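You operate a simulated robot arm through the tools that you are given. There is no shell and no other tool.

You are at the controls of a simulated robot arm. One attempt, no reset.

Task
At the blue cabinet charge reservoir C to 6.5 bar, then vent A.
Fine: use two fills of A; reservoir F stays as it is.
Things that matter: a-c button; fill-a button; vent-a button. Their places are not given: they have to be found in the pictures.

Only the result counts: the job must be done as asked and must still hold three seconds after the hand-in. Knocking over, shifting, dropping, spilling or breaking anything else fails it.

Robot
A 7-joint arm with a two-finger parallel gripper, fixed in place. Base frame: the origin is on the floor under the middle of its stand, x ahead of it, y to its left, z up. Readings come in mm, rad, newtons and seconds.
It reaches about 966 mm from its shoulder. Its first joint turns from -2.897 to 2.897 rad. Payload 3.43 kg.
Tool frame: the origin (TCP) lies between the finger pads and is the grasp point; the fingertips stand 30 mm ahead of it; z points along the fingers, y is the line along which they close. Largest opening 94 mm; finger width 28, thickness 10; the body of the gripper, 50 by 96 mm, starts 55 mm behind the TCP.
Orientation is that of the tool frame in the base frame, as a unit quaternion [x, y, z, w]. With the fingers straight down and closing along the base's y, the tool's x points along the base's -x, its y along +y and its z along -z.

Tools
- The arm moves only by the tool play_rows. Its argument "motion" is a list of rows, each a list of 3 entries, a list of its own where there are three numbers: the shift along the tool's x, y, z in mm, then the turn, a rotation vector about the tool's x, y, z in rad, then the gripper command, from -1 (fully open) to 1 (shut), values between in proportion. In form: [[[dx, dy, dz], [rx, ry, rz], hand], ...]. A call has 1 to 20 rows; each row shifts and turns the commanded pose from where the row before left it, along the tool's axes as they then stand. A row lasts 0.2 s, in which the tool goes at most 50 mm and 0.15 rad; a call with a longer step from one row to the next is refused whole, and so is a gripper value outside its range. Where a pose cannot be reached the arm comes as near as it can. A force on the tool above 90 N (or 10 N above the force at the start of the call, whichever is more), or a blocked arm, ends the call early, and 0.2 s more pass. The fingers move at their own pace (about 45 mm/s each) and stop on an object; they squeeze with about 30 N. The grip force told is the motor's: it shows also when the fingers shut on nothing. Time passes only in rows, and 0.2 s behind the last, so rows that do not move let the fingers close. The reply holds the time, the measured pose of the TCP, the force on the tool along the base axes, the opening and the grip force, in the units named above and with some noise, with the torque about the TCP (base axes, N m) and any sound that the robot's microphone picked up.
- Cameras (640 x 400 px; columns grow to the right, rows downward): "scene" is fixed at [219.3, -651.7, 1493]; the picture's right is [0.65, -0.76, 0.00], its down [-0.63, -0.54, -0.56] and it looks along [0.42, 0.36, -0.83] (base axes); focal length 319 px, centre (320, 200). "wrist" rides on the gripper at [76, 14, -102] in the tool frame; the picture's right is [-0.18, 0.98, 0.00], its down [-0.75, -0.14, -0.64] and it looks along [-0.63, -0.12, 0.77] (tool axes); focal length 243 px, centre (320, 200).
- capture(camera): a new picture of that camera. No time passes.
- slide_trunk(by): slides the trunk up (or, below 0, down) by that many mm; the arm rides with it, the base frame stays. It gives what a move gives, with no picture.
- pixel_to_xyz(camera, pixels): for up to 12 pixels [column, row] of the newest picture of that camera ("zoom" is the newest enlarged one), the place [x, y, z] in the base frame of the surface seen there, good to about 2 mm. No time passes.
- zoom(camera, box): a new picture of the part [left, top, right, bottom] of that camera's present view, enlarged. No time passes.
- hand_in(): hands the job in; it is judged then, once.

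Open the gripper and draw the arm clear of the work before you hand the job in, unless the task says otherwise.

The tools are called after "Call:" as a command line: name --argument value ..., lists and objects as JSON in quotes. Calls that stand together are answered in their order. play_rows: Moves the arm, as the interface text tells. Its arguments: {"type":"object","properties":{"motion":{"type":"array"}},"required":["motion"]} The other tools are called the same way: slide_trunk (by) moves the trunk up or down; capture (camera) takes a picture; pixel_to_xyz (camera, pixels) gives the place of the surface under pixels of a picture; zoom (camera, box) takes an enlarged picture of a part of a camera's view; hand_in () hands the job in.

At the start:

```text
time: 0.0
tcp_pos: [375.5, -374.4, 1206.6]
tool_rot: [0.0, 1.0, -0.001, 0.0]
ft_force: [-0.4, 0.1, -0.4]
torque: [-0.02, 0.0, -0.04]
grip_width: 94.1
gripper_force: 0.1
trunk travel left (down, up): [-300.0, 190.0]
```

scene: 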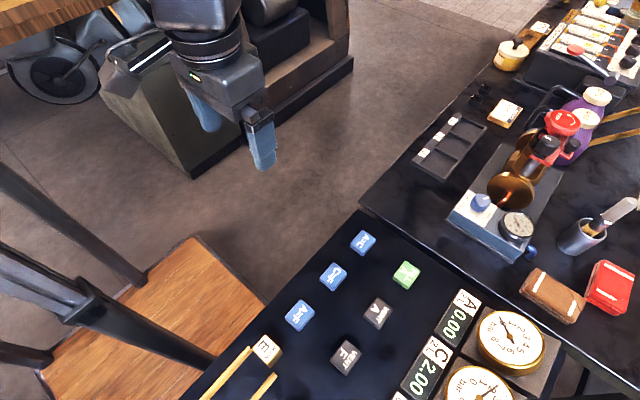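
wrist: 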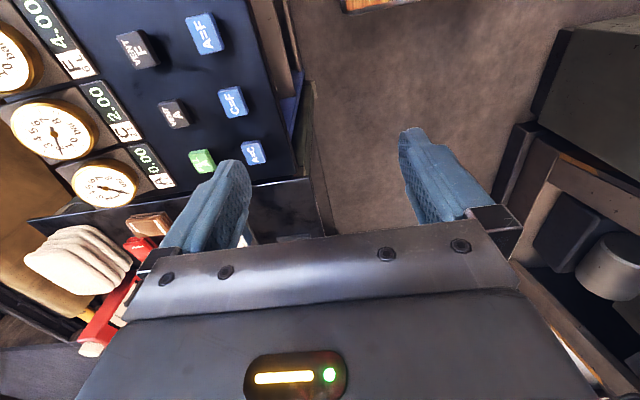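

The scene picture shows the cabinet panel with buttons around (363,242), (333,276), (300,315), (405,274), (377,312), (345,356). I zoom in to read labels and gauges.

Call:
zoom --camera "scene" --box '[240, 210, 560, 400]'

Call:
zoom --camera "wrist" --box '[0, 0, 320, 220]'

```text
2.00 times, centred on (400, 305) of scene
```

zoom: 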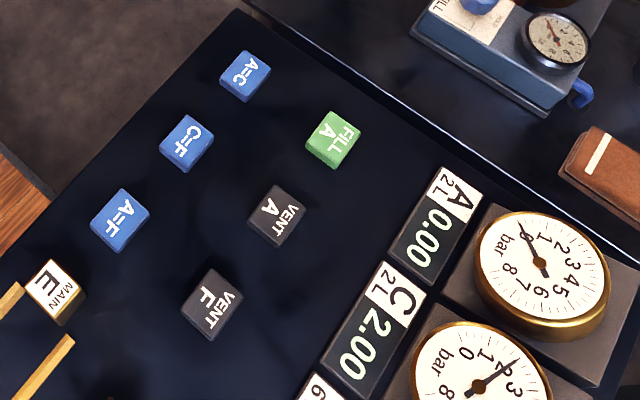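

```text
1.82 times, centred on (160, 110) of wrist
```

zoom: 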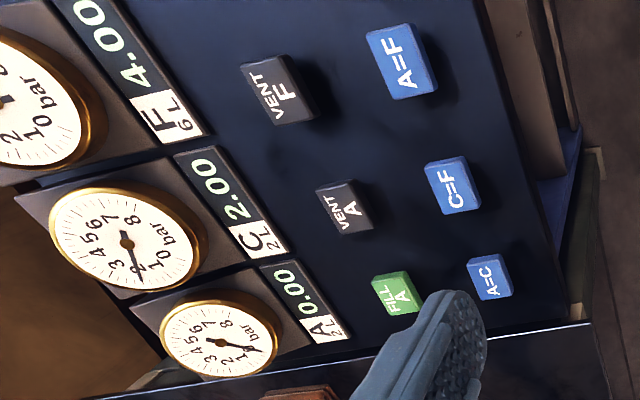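

The panel reads A 0.00 (2 L), C 2.00 (2 L), F 4.00 (6 L); buttons A=C, FILL A, VENT A are visible. With fills to 8 bar: (8+2)/2=5, (8+5)/2=6.5. I now look at the rest of the surroundings and measure the buttons and panel.

Call:
zoom --camera "scene" --box '[300, 210, 460, 310]'

Call:
pixel_to_xyz --camera "scene" --pixels '[[363, 242], [333, 276], [300, 315], [405, 274], [377, 312], [345, 356], [265, 350], [385, 240], [360, 275], [340, 310], [310, 360], [420, 300]]'

Call:
zoom --camera "scene" --box '[400, 0, 640, 150]'

Call:
zoom --camera "scene" --box '[160, 280, 360, 400]'

```text
4.00 times, centred on (380, 260) of scene
```

zoom: 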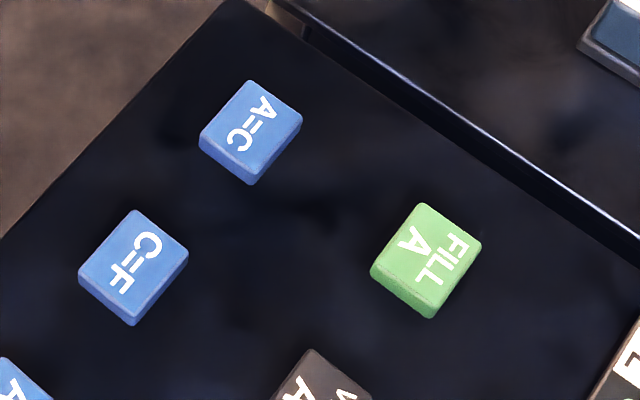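

```text
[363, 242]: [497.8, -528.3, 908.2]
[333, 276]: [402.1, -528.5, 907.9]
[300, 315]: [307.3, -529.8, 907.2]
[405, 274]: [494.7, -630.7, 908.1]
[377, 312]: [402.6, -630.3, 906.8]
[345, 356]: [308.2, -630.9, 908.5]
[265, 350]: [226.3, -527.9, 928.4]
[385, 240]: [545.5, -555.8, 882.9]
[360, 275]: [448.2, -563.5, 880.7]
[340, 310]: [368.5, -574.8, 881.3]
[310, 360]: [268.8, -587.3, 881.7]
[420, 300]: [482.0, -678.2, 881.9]
```

```text
2.67 times, centred on (520, 75) of scene
```

zoom: 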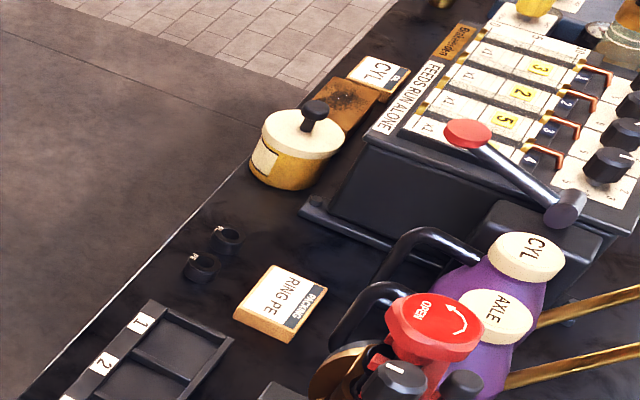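

```text
3.20 times, centred on (260, 340) of scene
```

zoom: 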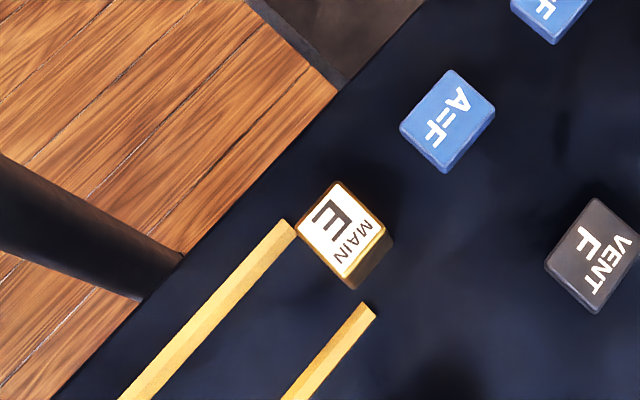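

The panel is level at z≈881, button tops at z≈908: A=C (498,-528), FILL A (495,-631), VENT A (403,-630). I check the gauge heights and refine button centres before moving.

Call:
zoom --camera "scene" --box '[320, 220, 480, 320]'

Call:
pixel_to_xyz --camera "scene" --pixels '[[510, 340], [480, 335], [460, 310], [440, 355], [475, 390], [480, 205], [515, 228], [490, 250], [505, 310], [250, 355], [445, 345]]'

```text
4.00 times, centred on (400, 270) of scene
```

zoom: 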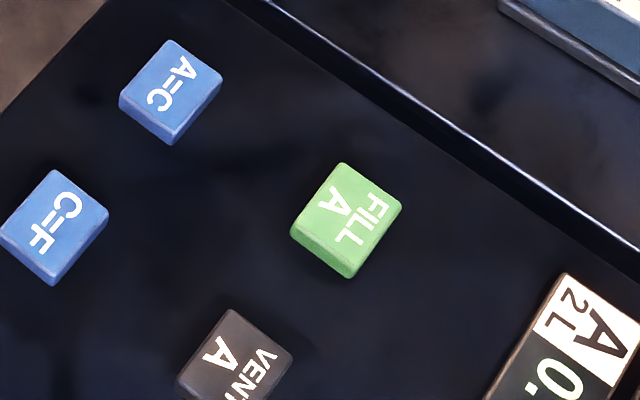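

```text
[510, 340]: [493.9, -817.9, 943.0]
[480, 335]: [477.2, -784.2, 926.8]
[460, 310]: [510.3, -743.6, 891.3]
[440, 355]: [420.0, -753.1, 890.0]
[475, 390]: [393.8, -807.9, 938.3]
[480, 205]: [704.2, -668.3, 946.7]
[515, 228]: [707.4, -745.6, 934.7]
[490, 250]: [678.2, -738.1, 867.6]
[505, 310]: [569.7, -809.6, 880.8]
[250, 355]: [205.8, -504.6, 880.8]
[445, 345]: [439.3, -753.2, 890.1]
```

Gauges stay beyond y=-780 and below z=945, so they clear the gripper. I read the zoom corners of the button tops: A=C (172,40),(222,70),(172,132),(120,97); FILL A (343,163),(402,205),(350,264),(291,228); VENT A (233,310),(292,355).

Call:
pixel_to_xyz --camera "zoom" --pixels '[[171, 43], [218, 71], [173, 129], [124, 97], [171, 86], [343, 167], [398, 206], [350, 262], [295, 227], [347, 215], [233, 314], [288, 354]]'

Call:
play_rows --motion '[[[-10, -20, 15], [0, 0, 0], 1], [[-15, -34, 25], [0, 0, 0], 1], [[-15, -34, 25], [0, 0, 0], 1], [[-15, -34, 25], [0, 0, 0], 1], [[-15, -34, 25], [0, 0, 0], 1], [[-15, -34, 25], [0, 0, 0], 1], [[-15, -34, 25], [0, 0, 0], 1], [[-15, -24, 25], [0, 0, 0], 1], [[-4, -8, 10], [0, 0, 0], 1], [[0, 0, 0], [0, 0, 0], 1], [[0, 0, 0], [0, 0, 0], 1]]'

```text
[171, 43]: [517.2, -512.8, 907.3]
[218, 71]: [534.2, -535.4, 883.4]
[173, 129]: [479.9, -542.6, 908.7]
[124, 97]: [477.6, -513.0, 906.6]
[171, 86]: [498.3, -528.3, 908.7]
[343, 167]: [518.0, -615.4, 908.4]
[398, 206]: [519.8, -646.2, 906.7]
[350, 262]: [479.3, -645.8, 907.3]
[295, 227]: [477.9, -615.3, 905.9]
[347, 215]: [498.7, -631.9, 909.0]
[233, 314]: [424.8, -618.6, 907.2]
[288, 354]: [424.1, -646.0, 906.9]
```

```text
time: 2.4
tcp_pos: [493.3, -630.0, 1006.5]
tool_rot: [0.0, 1.0, 0.0, 0.0]
ft_force: [0.1, -0.3, 0.0]
torque: [-0.03, 0.02, -0.02]
grip_width: 0.0
gripper_force: 30.0
trunk travel left (down, up): [-300.0, 190.0]
```

The arm is above FILL A at (493,-630,1006), tip at z≈976, fingers shut. I check the picture to confirm clearance.

Call:
capture --camera "scene"

Call:
capture --camera "wrist"

```text
taken
```

scene: 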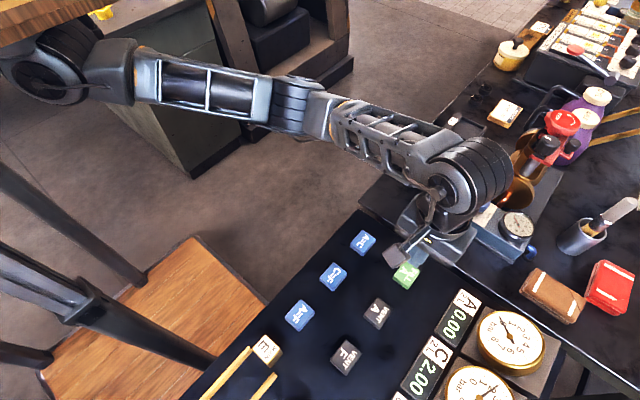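

```text
taken
```

wrist: 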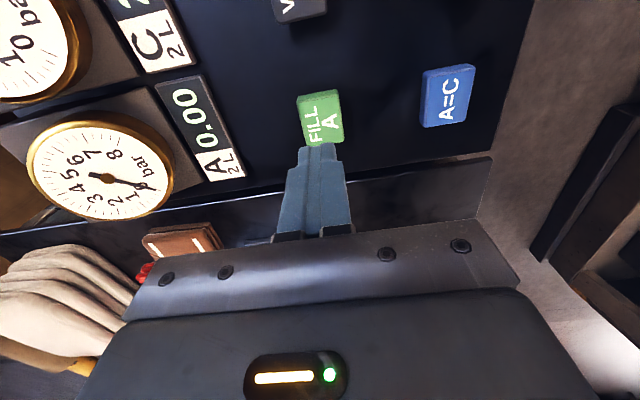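

The closed fingertips stand over the green FILL A button (wrist px (320,120)). I shift 5 mm in +x and descend to just above it.

Call:
play_rows --motion '[[[-5, -1, 15], [0, 0, 0], 1], [[0, 0, 20], [0, 0, 0], 1], [[0, 0, 15], [0, 0, 0], 1], [[0, 0, 8], [0, 0, 0], 1], [[0, 0, 4], [0, 0, 0], 1], [[0, 0, 0], [0, 0, 0], 1]]'

```text
time: 3.8
tcp_pos: [500.4, -631.8, 944.7]
tool_rot: [0.0, 1.0, 0.0, 0.0]
ft_force: [-0.7, -0.3, 0.4]
torque: [-0.01, -0.05, 0.02]
grip_width: 0.1
gripper_force: 30.3
trunk travel left (down, up): [-300.0, 190.0]
```

Tip is at z≈914.7, about 7 mm above the button. I press down in small steps and watch force and sound.

Call:
play_rows --motion '[[[0, 0, 3], [0, 0, 0], 1], [[0, 0, 3], [0, 0, 0], 1], [[0, 0, 2], [0, 0, 0], 1], [[0, 0, 2], [0, 0, 0], 1]]'

Call:
capture --camera "wrist"

```text
time: 4.8
tcp_pos: [500.7, -630.8, 935.1]
tool_rot: [-0.001, 1.0, 0.0, -0.001]
ft_force: [-0.3, 0.8, 1.1]
torque: [-0.01, 0.02, 0.01]
grip_width: 0.3
gripper_force: 29.9
trunk travel left (down, up): [-300.0, 190.0]
```

```text
taken
```

wrist: 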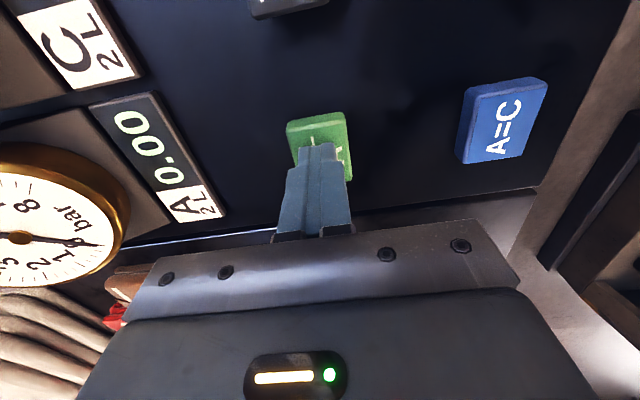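

The tip is at or near contact (force ≈1 N, display still 0.00). I press 2 mm further per row.

Call:
play_rows --motion '[[[0, 0, 2], [0, 0, 0], 1], [[0, 0, 1], [0, 0, 0], 1]]'

Call:
capture --camera "wrist"

```text
time: 5.4
tcp_pos: [499.7, -630.9, 932.4]
tool_rot: [0.0, 1.0, 0.0, 0.0]
ft_force: [0.7, -0.3, 3.4]
torque: [0.06, -0.02, 0.0]
grip_width: 0.0
gripper_force: 29.9
trunk travel left (down, up): [-300.0, 190.0]
heard: click
```

```text
taken
```

wrist: 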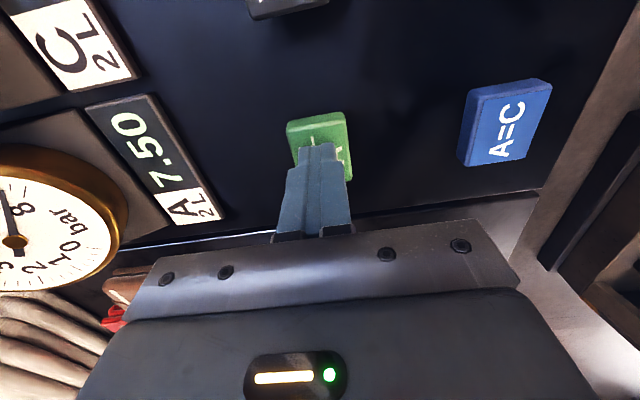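

A click was heard and A now shows about 7.50. I zoom to read the display and gauge precisely before doing anything.

Call:
zoom --camera "wrist" --box '[0, 80, 240, 300]'

Call:
zoom --camera "scene" --box '[360, 270, 560, 400]'

```text
1.82 times, centred on (120, 190) of wrist
```

zoom: 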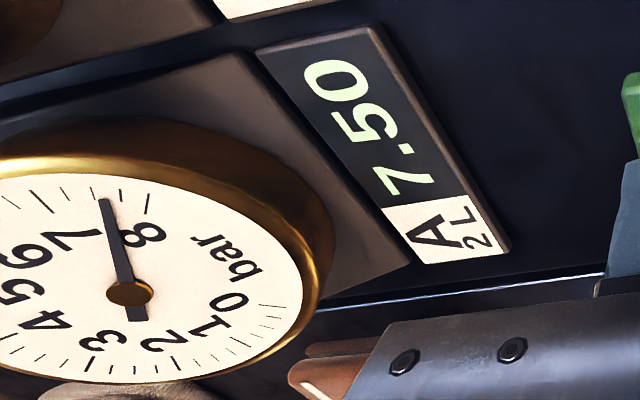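

```text
3.08 times, centred on (460, 335) of scene
```

zoom: 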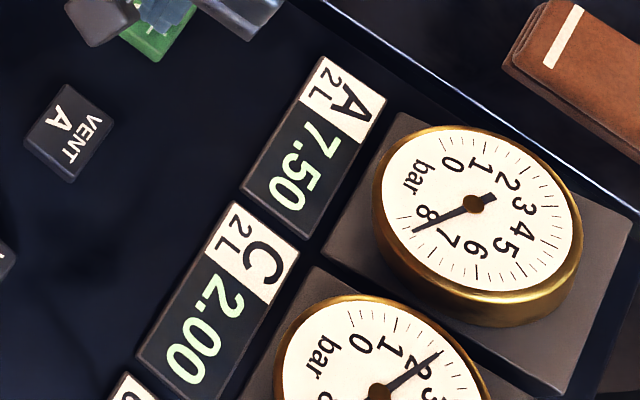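

A shows 7.50 just after the click; it may still be rising. I hold still for a moment and read again.

Call:
play_rows --motion '[[[0, 0, 0], [0, 0, 0], 1], [[0, 0, 0], [0, 0, 0], 1]]'

Call:
zoom --camera "scene" --box '[360, 270, 560, 400]'

```text
time: 6.0
tcp_pos: [500.7, -631.4, 932.2]
tool_rot: [-0.001, 1.0, 0.001, 0.0]
ft_force: [0.9, 0.5, 3.9]
torque: [0.01, -0.04, -0.01]
grip_width: 0.1
gripper_force: 29.5
trunk travel left (down, up): [-300.0, 190.0]
```

```text
3.08 times, centred on (460, 335) of scene
```

zoom: 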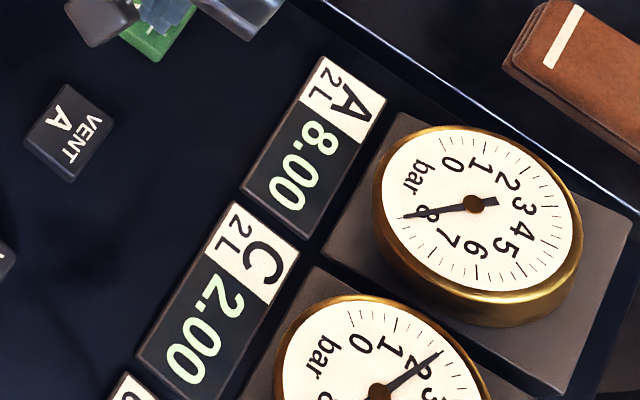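

A reached 8.00 and C is still 2.00. I lift off FILL A and read once more.

Call:
play_rows --motion '[[[0, 0, -5], [0, 0, 0], 1], [[0, 0, -20], [0, 0, 0], 1], [[0, 0, -20], [0, 0, 0], 1], [[0, 0, 0], [0, 0, 0], 1]]'

Call:
zoom --camera "scene" --box '[360, 270, 560, 400]'

```text
time: 7.0
tcp_pos: [499.6, -631.8, 977.0]
tool_rot: [0.0, 1.0, 0.0, 0.0]
ft_force: [-0.1, 0.5, -0.5]
torque: [0.04, -0.01, 0.01]
grip_width: 0.0
gripper_force: 30.6
trunk travel left (down, up): [-300.0, 190.0]
```

```text
3.08 times, centred on (460, 335) of scene
```

zoom: 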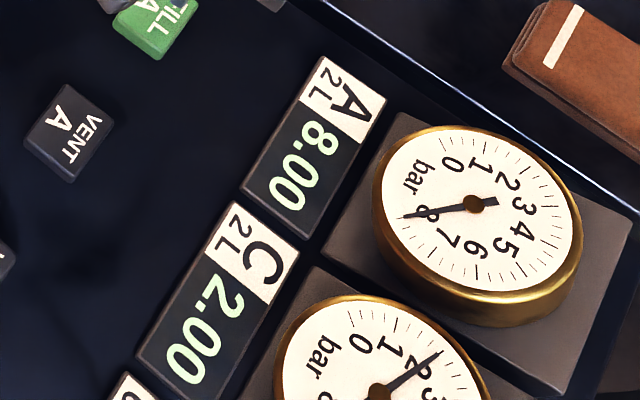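

A holds 8.00 after release. Now I move +103 mm in y to above A=C (498.5,-528) and descend close to it.

Call:
play_rows --motion '[[[0, 25, 0], [0, 0, 0], 1], [[0, 35, 0], [0, 0, 0], 1], [[0, 30, 0], [0, 0, 0], 1], [[1, 13, 0], [0, 0, 0], 1], [[0, 0, 15], [0, 0, 0], 1], [[0, 0, 12], [0, 0, 0], 1], [[0, 0, 6], [0, 0, 0], 1], [[0, 0, 0], [0, 0, 0], 1]]'

Call:
capture --camera "wrist"

Call:
capture --camera "scene"

```text
time: 8.8
tcp_pos: [497.8, -527.1, 943.9]
tool_rot: [0.0, 1.0, -0.001, 0.0]
ft_force: [-0.1, -0.6, 0.0]
torque: [0.02, -0.02, -0.01]
grip_width: 0.0
gripper_force: 30.1
trunk travel left (down, up): [-300.0, 190.0]
```

```text
taken
```

wrist: 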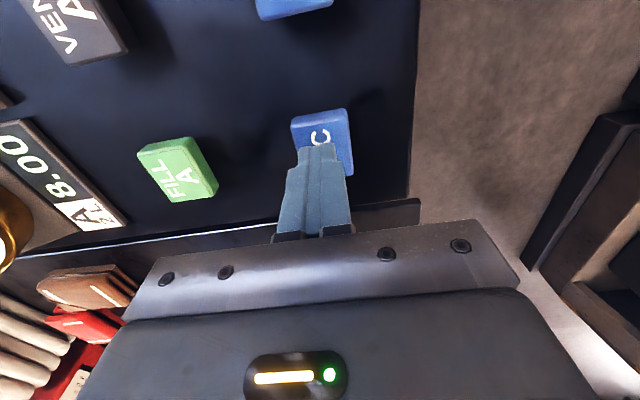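

```text
taken
```

scene: 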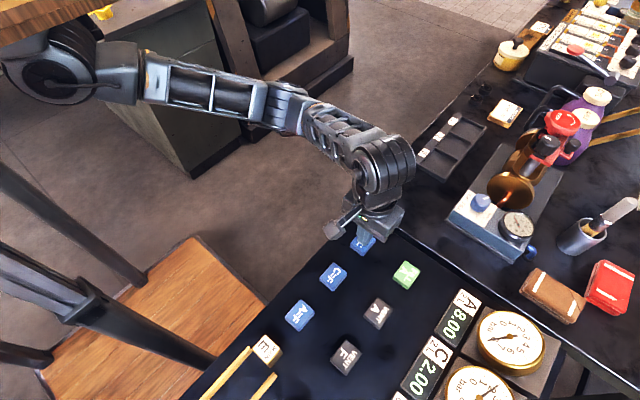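

The fingertips are over A=C at tip z≈914 and A shows 8.00. I press 12 mm down in small steps, as for FILL A, then hold and read.

Call:
play_rows --motion '[[[0, 0, 3], [0, 0, 0], 1], [[0, 0, 3], [0, 0, 0], 1], [[0, 0, 2], [0, 0, 0], 1], [[0, 0, 2], [0, 0, 0], 1], [[0, 0, 2], [0, 0, 0], 1], [[0, 0, 0], [0, 0, 0], 1]]'

Call:
zoom --camera "scene" --box '[360, 270, 560, 400]'

```text
time: 10.2
tcp_pos: [498.9, -528.8, 931.0]
tool_rot: [0.0, 1.0, 0.001, 0.0]
ft_force: [1.2, 0.7, 2.6]
torque: [0.0, 0.01, -0.01]
grip_width: 0.2
gripper_force: 29.4
trunk travel left (down, up): [-300.0, 190.0]
heard: click
```

```text
3.08 times, centred on (460, 335) of scene
```

zoom: 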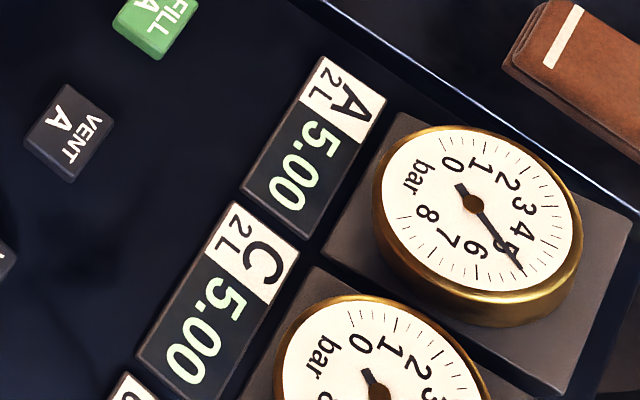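

A and C both read 5.00. I release A=C, go back over FILL A and hover just above it.

Call:
play_rows --motion '[[[0, 0, -5], [0, 0, 0], 1], [[0, 0, -20], [0, 0, 0], 1], [[0, 0, -20], [0, 0, 0], 1], [[0, -25, 0], [0, 0, 0], 1], [[0, -35, 0], [0, 0, 0], 1], [[0, -30, 0], [0, 0, 0], 1], [[0, -13, 0], [0, 0, 0], 1], [[0, 0, 15], [0, 0, 0], 1], [[0, 0, 12], [0, 0, 0], 1], [[0, 0, 5], [0, 0, 0], 1], [[0, 0, 0], [0, 0, 0], 1]]'

Call:
capture --camera "wrist"

Call:
zoom --camera "scene" --box '[320, 220, 560, 400]'

```text
time: 12.6
tcp_pos: [499.7, -630.1, 946.1]
tool_rot: [0.0, 1.0, 0.0, 0.001]
ft_force: [0.3, -0.5, -0.3]
torque: [0.01, -0.05, 0.0]
grip_width: 0.0
gripper_force: 30.4
trunk travel left (down, up): [-300.0, 190.0]
```

```text
taken
```

wrist: 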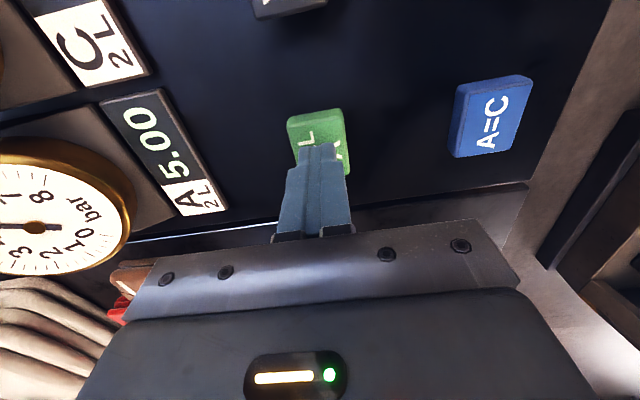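

```text
2.22 times, centred on (440, 310) of scene
```

zoom: 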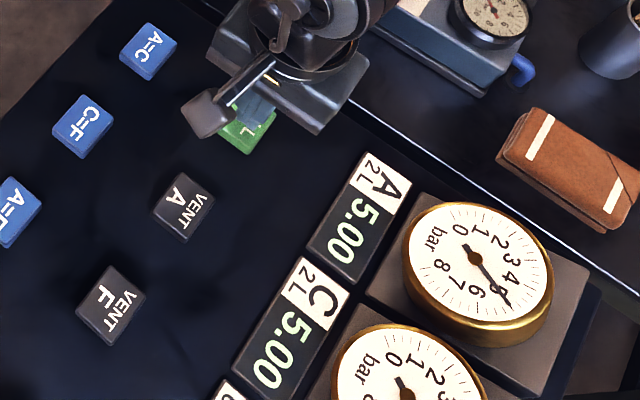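

Both stay at 5.00 and the tip is over FILL A at z≈916. Second fill: I press down 14 mm in small steps and hold.

Call:
play_rows --motion '[[[0, 0, 4], [0, 0, 0], 1], [[0, 0, 3], [0, 0, 0], 1], [[0, 0, 3], [0, 0, 0], 1], [[0, 0, 2], [0, 0, 0], 1], [[0, 0, 2], [0, 0, 0], 1], [[0, 0, 0], [0, 0, 0], 1], [[0, 0, 0], [0, 0, 0], 1], [[0, 0, 0], [0, 0, 0], 1]]'

Call:
zoom --camera "scene" --box '[360, 270, 560, 400]'

```text
time: 14.4
tcp_pos: [499.2, -631.8, 932.0]
tool_rot: [0.0, 1.0, 0.0, 0.0]
ft_force: [1.7, -0.6, 4.1]
torque: [-0.04, -0.04, 0.03]
grip_width: 0.0
gripper_force: 30.6
trunk travel left (down, up): [-300.0, 190.0]
heard: click
```

```text
3.08 times, centred on (460, 335) of scene
```

zoom: 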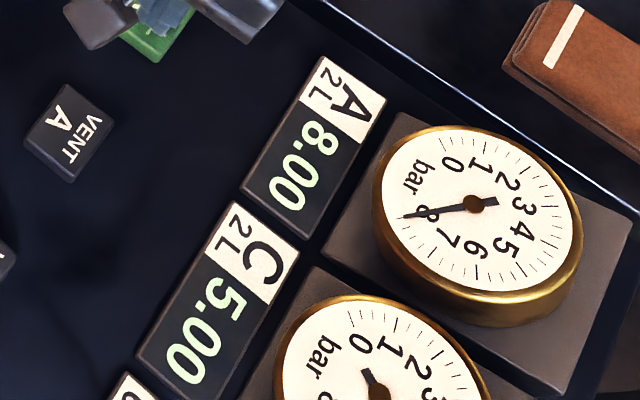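

A is 8.00 again, C 5.00. I release and go over to A=C.

Call:
play_rows --motion '[[[0, 0, -5], [0, 0, 0], 1], [[0, 0, -20], [0, 0, 0], 1], [[0, 0, -20], [0, 0, 0], 1], [[0, 25, 0], [0, 0, 0], 1], [[0, 35, 0], [0, 0, 0], 1], [[0, 30, 0], [0, 0, 0], 1], [[1, 13, 0], [0, 0, 0], 1], [[0, 0, 15], [0, 0, 0], 1], [[0, 0, 12], [0, 0, 0], 1], [[0, 0, 5], [0, 0, 0], 1], [[0, 0, 0], [0, 0, 0], 1]]'

Call:
capture --camera "wrist"

Call:
zoom --camera "scene" --box '[320, 220, 560, 400]'

```text
time: 16.8
tcp_pos: [497.8, -528.1, 944.1]
tool_rot: [0.0, 1.0, 0.0, 0.0]
ft_force: [-0.3, 0.7, -0.2]
torque: [0.0, 0.01, -0.01]
grip_width: 0.0
gripper_force: 29.5
trunk travel left (down, up): [-300.0, 190.0]
```

```text
taken
```

wrist: 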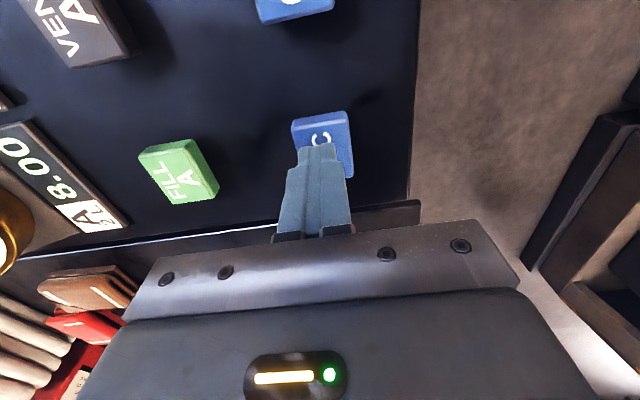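

```text
2.22 times, centred on (440, 310) of scene
```

zoom: 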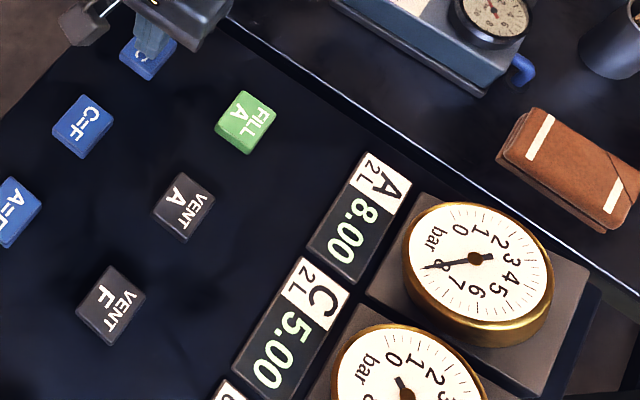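

A 8.00, C 5.00, tip above A=C. I press it a second time and hold until they equalise.

Call:
play_rows --motion '[[[0, 0, 3], [0, 0, 0], 1], [[0, 0, 3], [0, 0, 0], 1], [[0, 0, 2], [0, 0, 0], 1], [[0, 0, 2], [0, 0, 0], 1], [[0, 0, 2], [0, 0, 0], 1], [[0, 0, 0], [0, 0, 0], 1], [[0, 0, 0], [0, 0, 0], 1], [[0, 0, 0], [0, 0, 0], 1]]'

Call:
zoom --camera "scene" --box '[360, 270, 560, 400]'

```text
time: 18.6
tcp_pos: [497.4, -528.5, 931.4]
tool_rot: [0.0, 1.0, 0.0, 0.0]
ft_force: [-0.2, 1.2, 3.5]
torque: [0.04, 0.05, 0.02]
grip_width: 0.1
gripper_force: 29.9
trunk travel left (down, up): [-300.0, 190.0]
heard: click
```

```text
3.08 times, centred on (460, 335) of scene
```

zoom: 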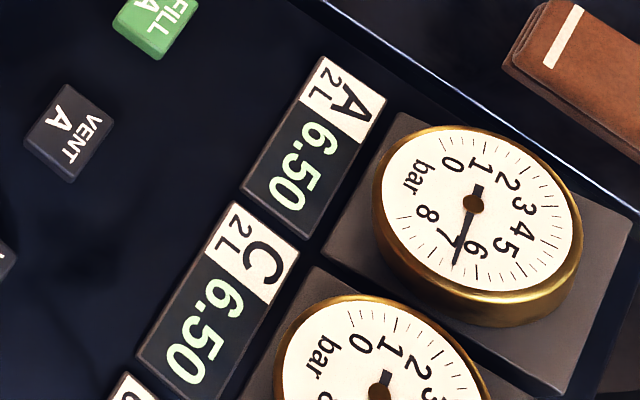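

A and C are both 6.50. I release, lift, and travel -95 mm in x and -103 mm in y to VENT A at (403,-631).

Call:
play_rows --motion '[[[0, 0, -5], [0, 0, 0], 1], [[0, 0, -20], [0, 0, 0], 1], [[0, 0, -25], [0, 0, 0], 1], [[15, -16, 0], [0, 0, 0], 1], [[25, -27, 0], [0, 0, 0], 1], [[25, -27, 0], [0, 0, 0], 1], [[20, -22, 0], [0, 0, 0], 1], [[10, -11, 0], [0, 0, 0], 1], [[0, 0, 15], [0, 0, 0], 1], [[0, 0, 15], [0, 0, 0], 1], [[0, 0, 6], [0, 0, 0], 1], [[0, 0, 0], [0, 0, 0], 1]]'

Call:
capture --camera "wrist"

Call:
zoom --camera "scene" --box '[320, 220, 560, 400]'

```text
time: 21.2
tcp_pos: [402.4, -630.3, 946.2]
tool_rot: [0.0, 1.0, 0.0, 0.0]
ft_force: [-0.9, 0.1, 0.3]
torque: [0.03, 0.01, -0.01]
grip_width: 0.2
gripper_force: 30.2
trunk travel left (down, up): [-300.0, 190.0]
```

```text
taken
```

wrist: 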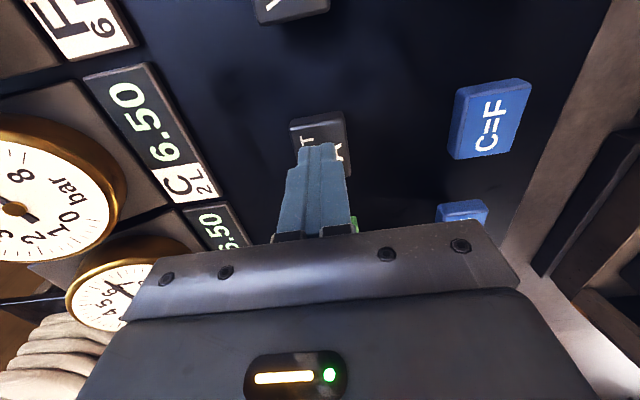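

```text
2.22 times, centred on (440, 310) of scene
```

zoom: 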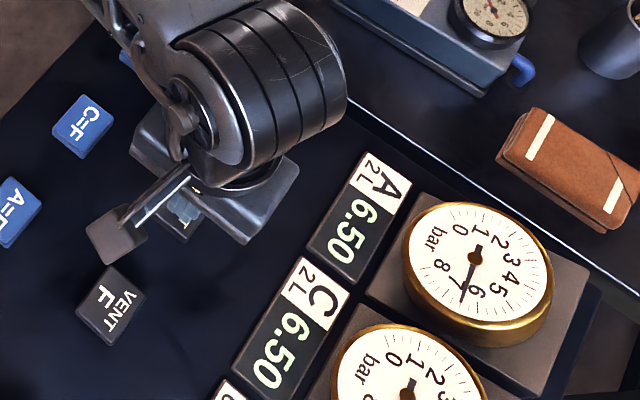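

C holds 6.50 and the tip is over VENT A (wrist (320,135)). I press it 14 mm down and hold.

Call:
play_rows --motion '[[[0, 0, 4], [0, 0, 0], 1], [[0, 0, 3], [0, 0, 0], 1], [[0, 0, 3], [0, 0, 0], 1], [[0, 0, 2], [0, 0, 0], 1], [[0, 0, 2], [0, 0, 0], 1], [[0, 0, 0], [0, 0, 0], 1], [[0, 0, 0], [0, 0, 0], 1], [[0, 0, 0], [0, 0, 0], 1], [[0, 0, 0], [0, 0, 0], 1], [[0, 0, 0], [0, 0, 0], 1]]'

Call:
zoom --camera "scene" --box '[360, 270, 560, 400]'

```text
time: 23.4
tcp_pos: [403.1, -631.9, 932.1]
tool_rot: [0.0, 1.0, 0.0, 0.0]
ft_force: [0.6, 2.1, 3.6]
torque: [0.05, -0.04, 0.03]
grip_width: 0.0
gripper_force: 30.0
trunk travel left (down, up): [-300.0, 190.0]
heard: click
```

```text
3.08 times, centred on (460, 335) of scene
```

zoom: 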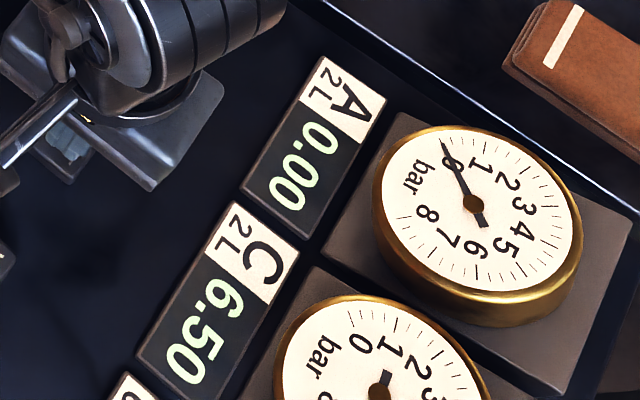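

A reads 0.00 and C 6.50. I lift straight up well clear, draw back toward the start pose and open the gripper there.

Call:
play_rows --motion '[[[0, 0, -5], [0, 0, 0], 1], [[0, 0, -20], [0, 0, 0], 1], [[0, 0, -35], [0, 0, 0], 1], [[0, 0, -40], [0, 0, 0], 1], [[0, 0, -40], [0, 0, 0], 1], [[0, 20, -30], [0, 0, 0], 1], [[4, 35, -25], [0, 0, 0], 1], [[4, 35, -25], [0, 0, 0], 1], [[4, 35, -25], [0, 0, 0], 1], [[4, 35, -15], [0, 0, 0], 1], [[4, 35, -10], [0, 0, 0], 0], [[4, 35, 0], [0, 0, 0], -1], [[2, 20, 0], [0, 0, 0], -1], [[0, 0, 0], [0, 0, 0], -1], [[0, 0, 0], [0, 0, 0], -1], [[0, 0, 0], [0, 0, 0], -1]]'

Call:
capture --camera "scene"

Call:
capture --camera "wrist"

Call:
zoom --camera "wrist" --box '[0, 0, 320, 220]'

```text
time: 26.8
tcp_pos: [378.8, -381.4, 1201.2]
tool_rot: [0.0, 1.0, 0.0, -0.001]
ft_force: [0.6, -0.6, 0.1]
torque: [-0.03, -0.02, -0.02]
grip_width: 93.9
gripper_force: 0.0
trunk travel left (down, up): [-300.0, 190.0]
```

```text
taken
```

scene: 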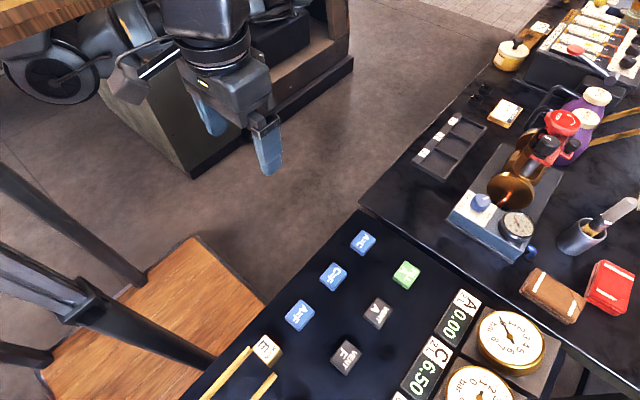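

```text
taken
```

wrist: 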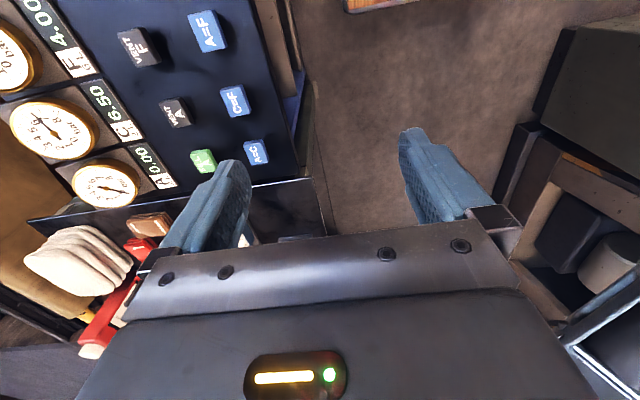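

```text
1.82 times, centred on (160, 110) of wrist
```

zoom: 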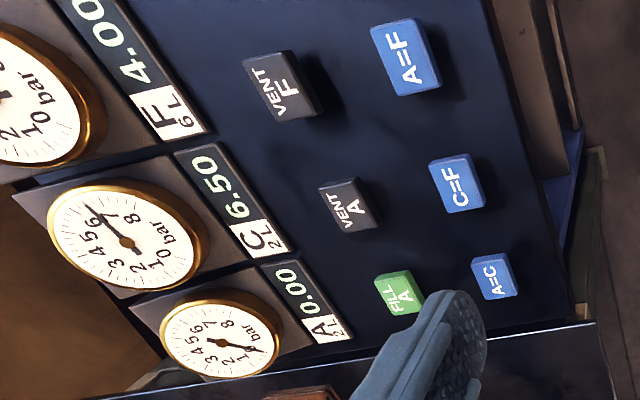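

The displays read A 0.00, C 6.50, F 4.00, the arm is clear at (379,-381,1201) and the gripper is open. I hand in the job.

Call:
hand_in

```text
The job is handed in.
```

The job is done and handed in: reservoir C is at 6.50 bar, A is vented to 0.00, and F is unchanged at 4.00.

I used exactly two fills of A, each to 8.00 bar. Equalising A with C after each fill took C from 2.00 to 5.00, then to 6.50. Only FILL A, A=C and VENT A were pressed, and nothing else was touched.

Before the hand-in I opened the gripper and drew the arm back near its start position. The displays still showed these values then. I had no reading from the three seconds after the hand-in.
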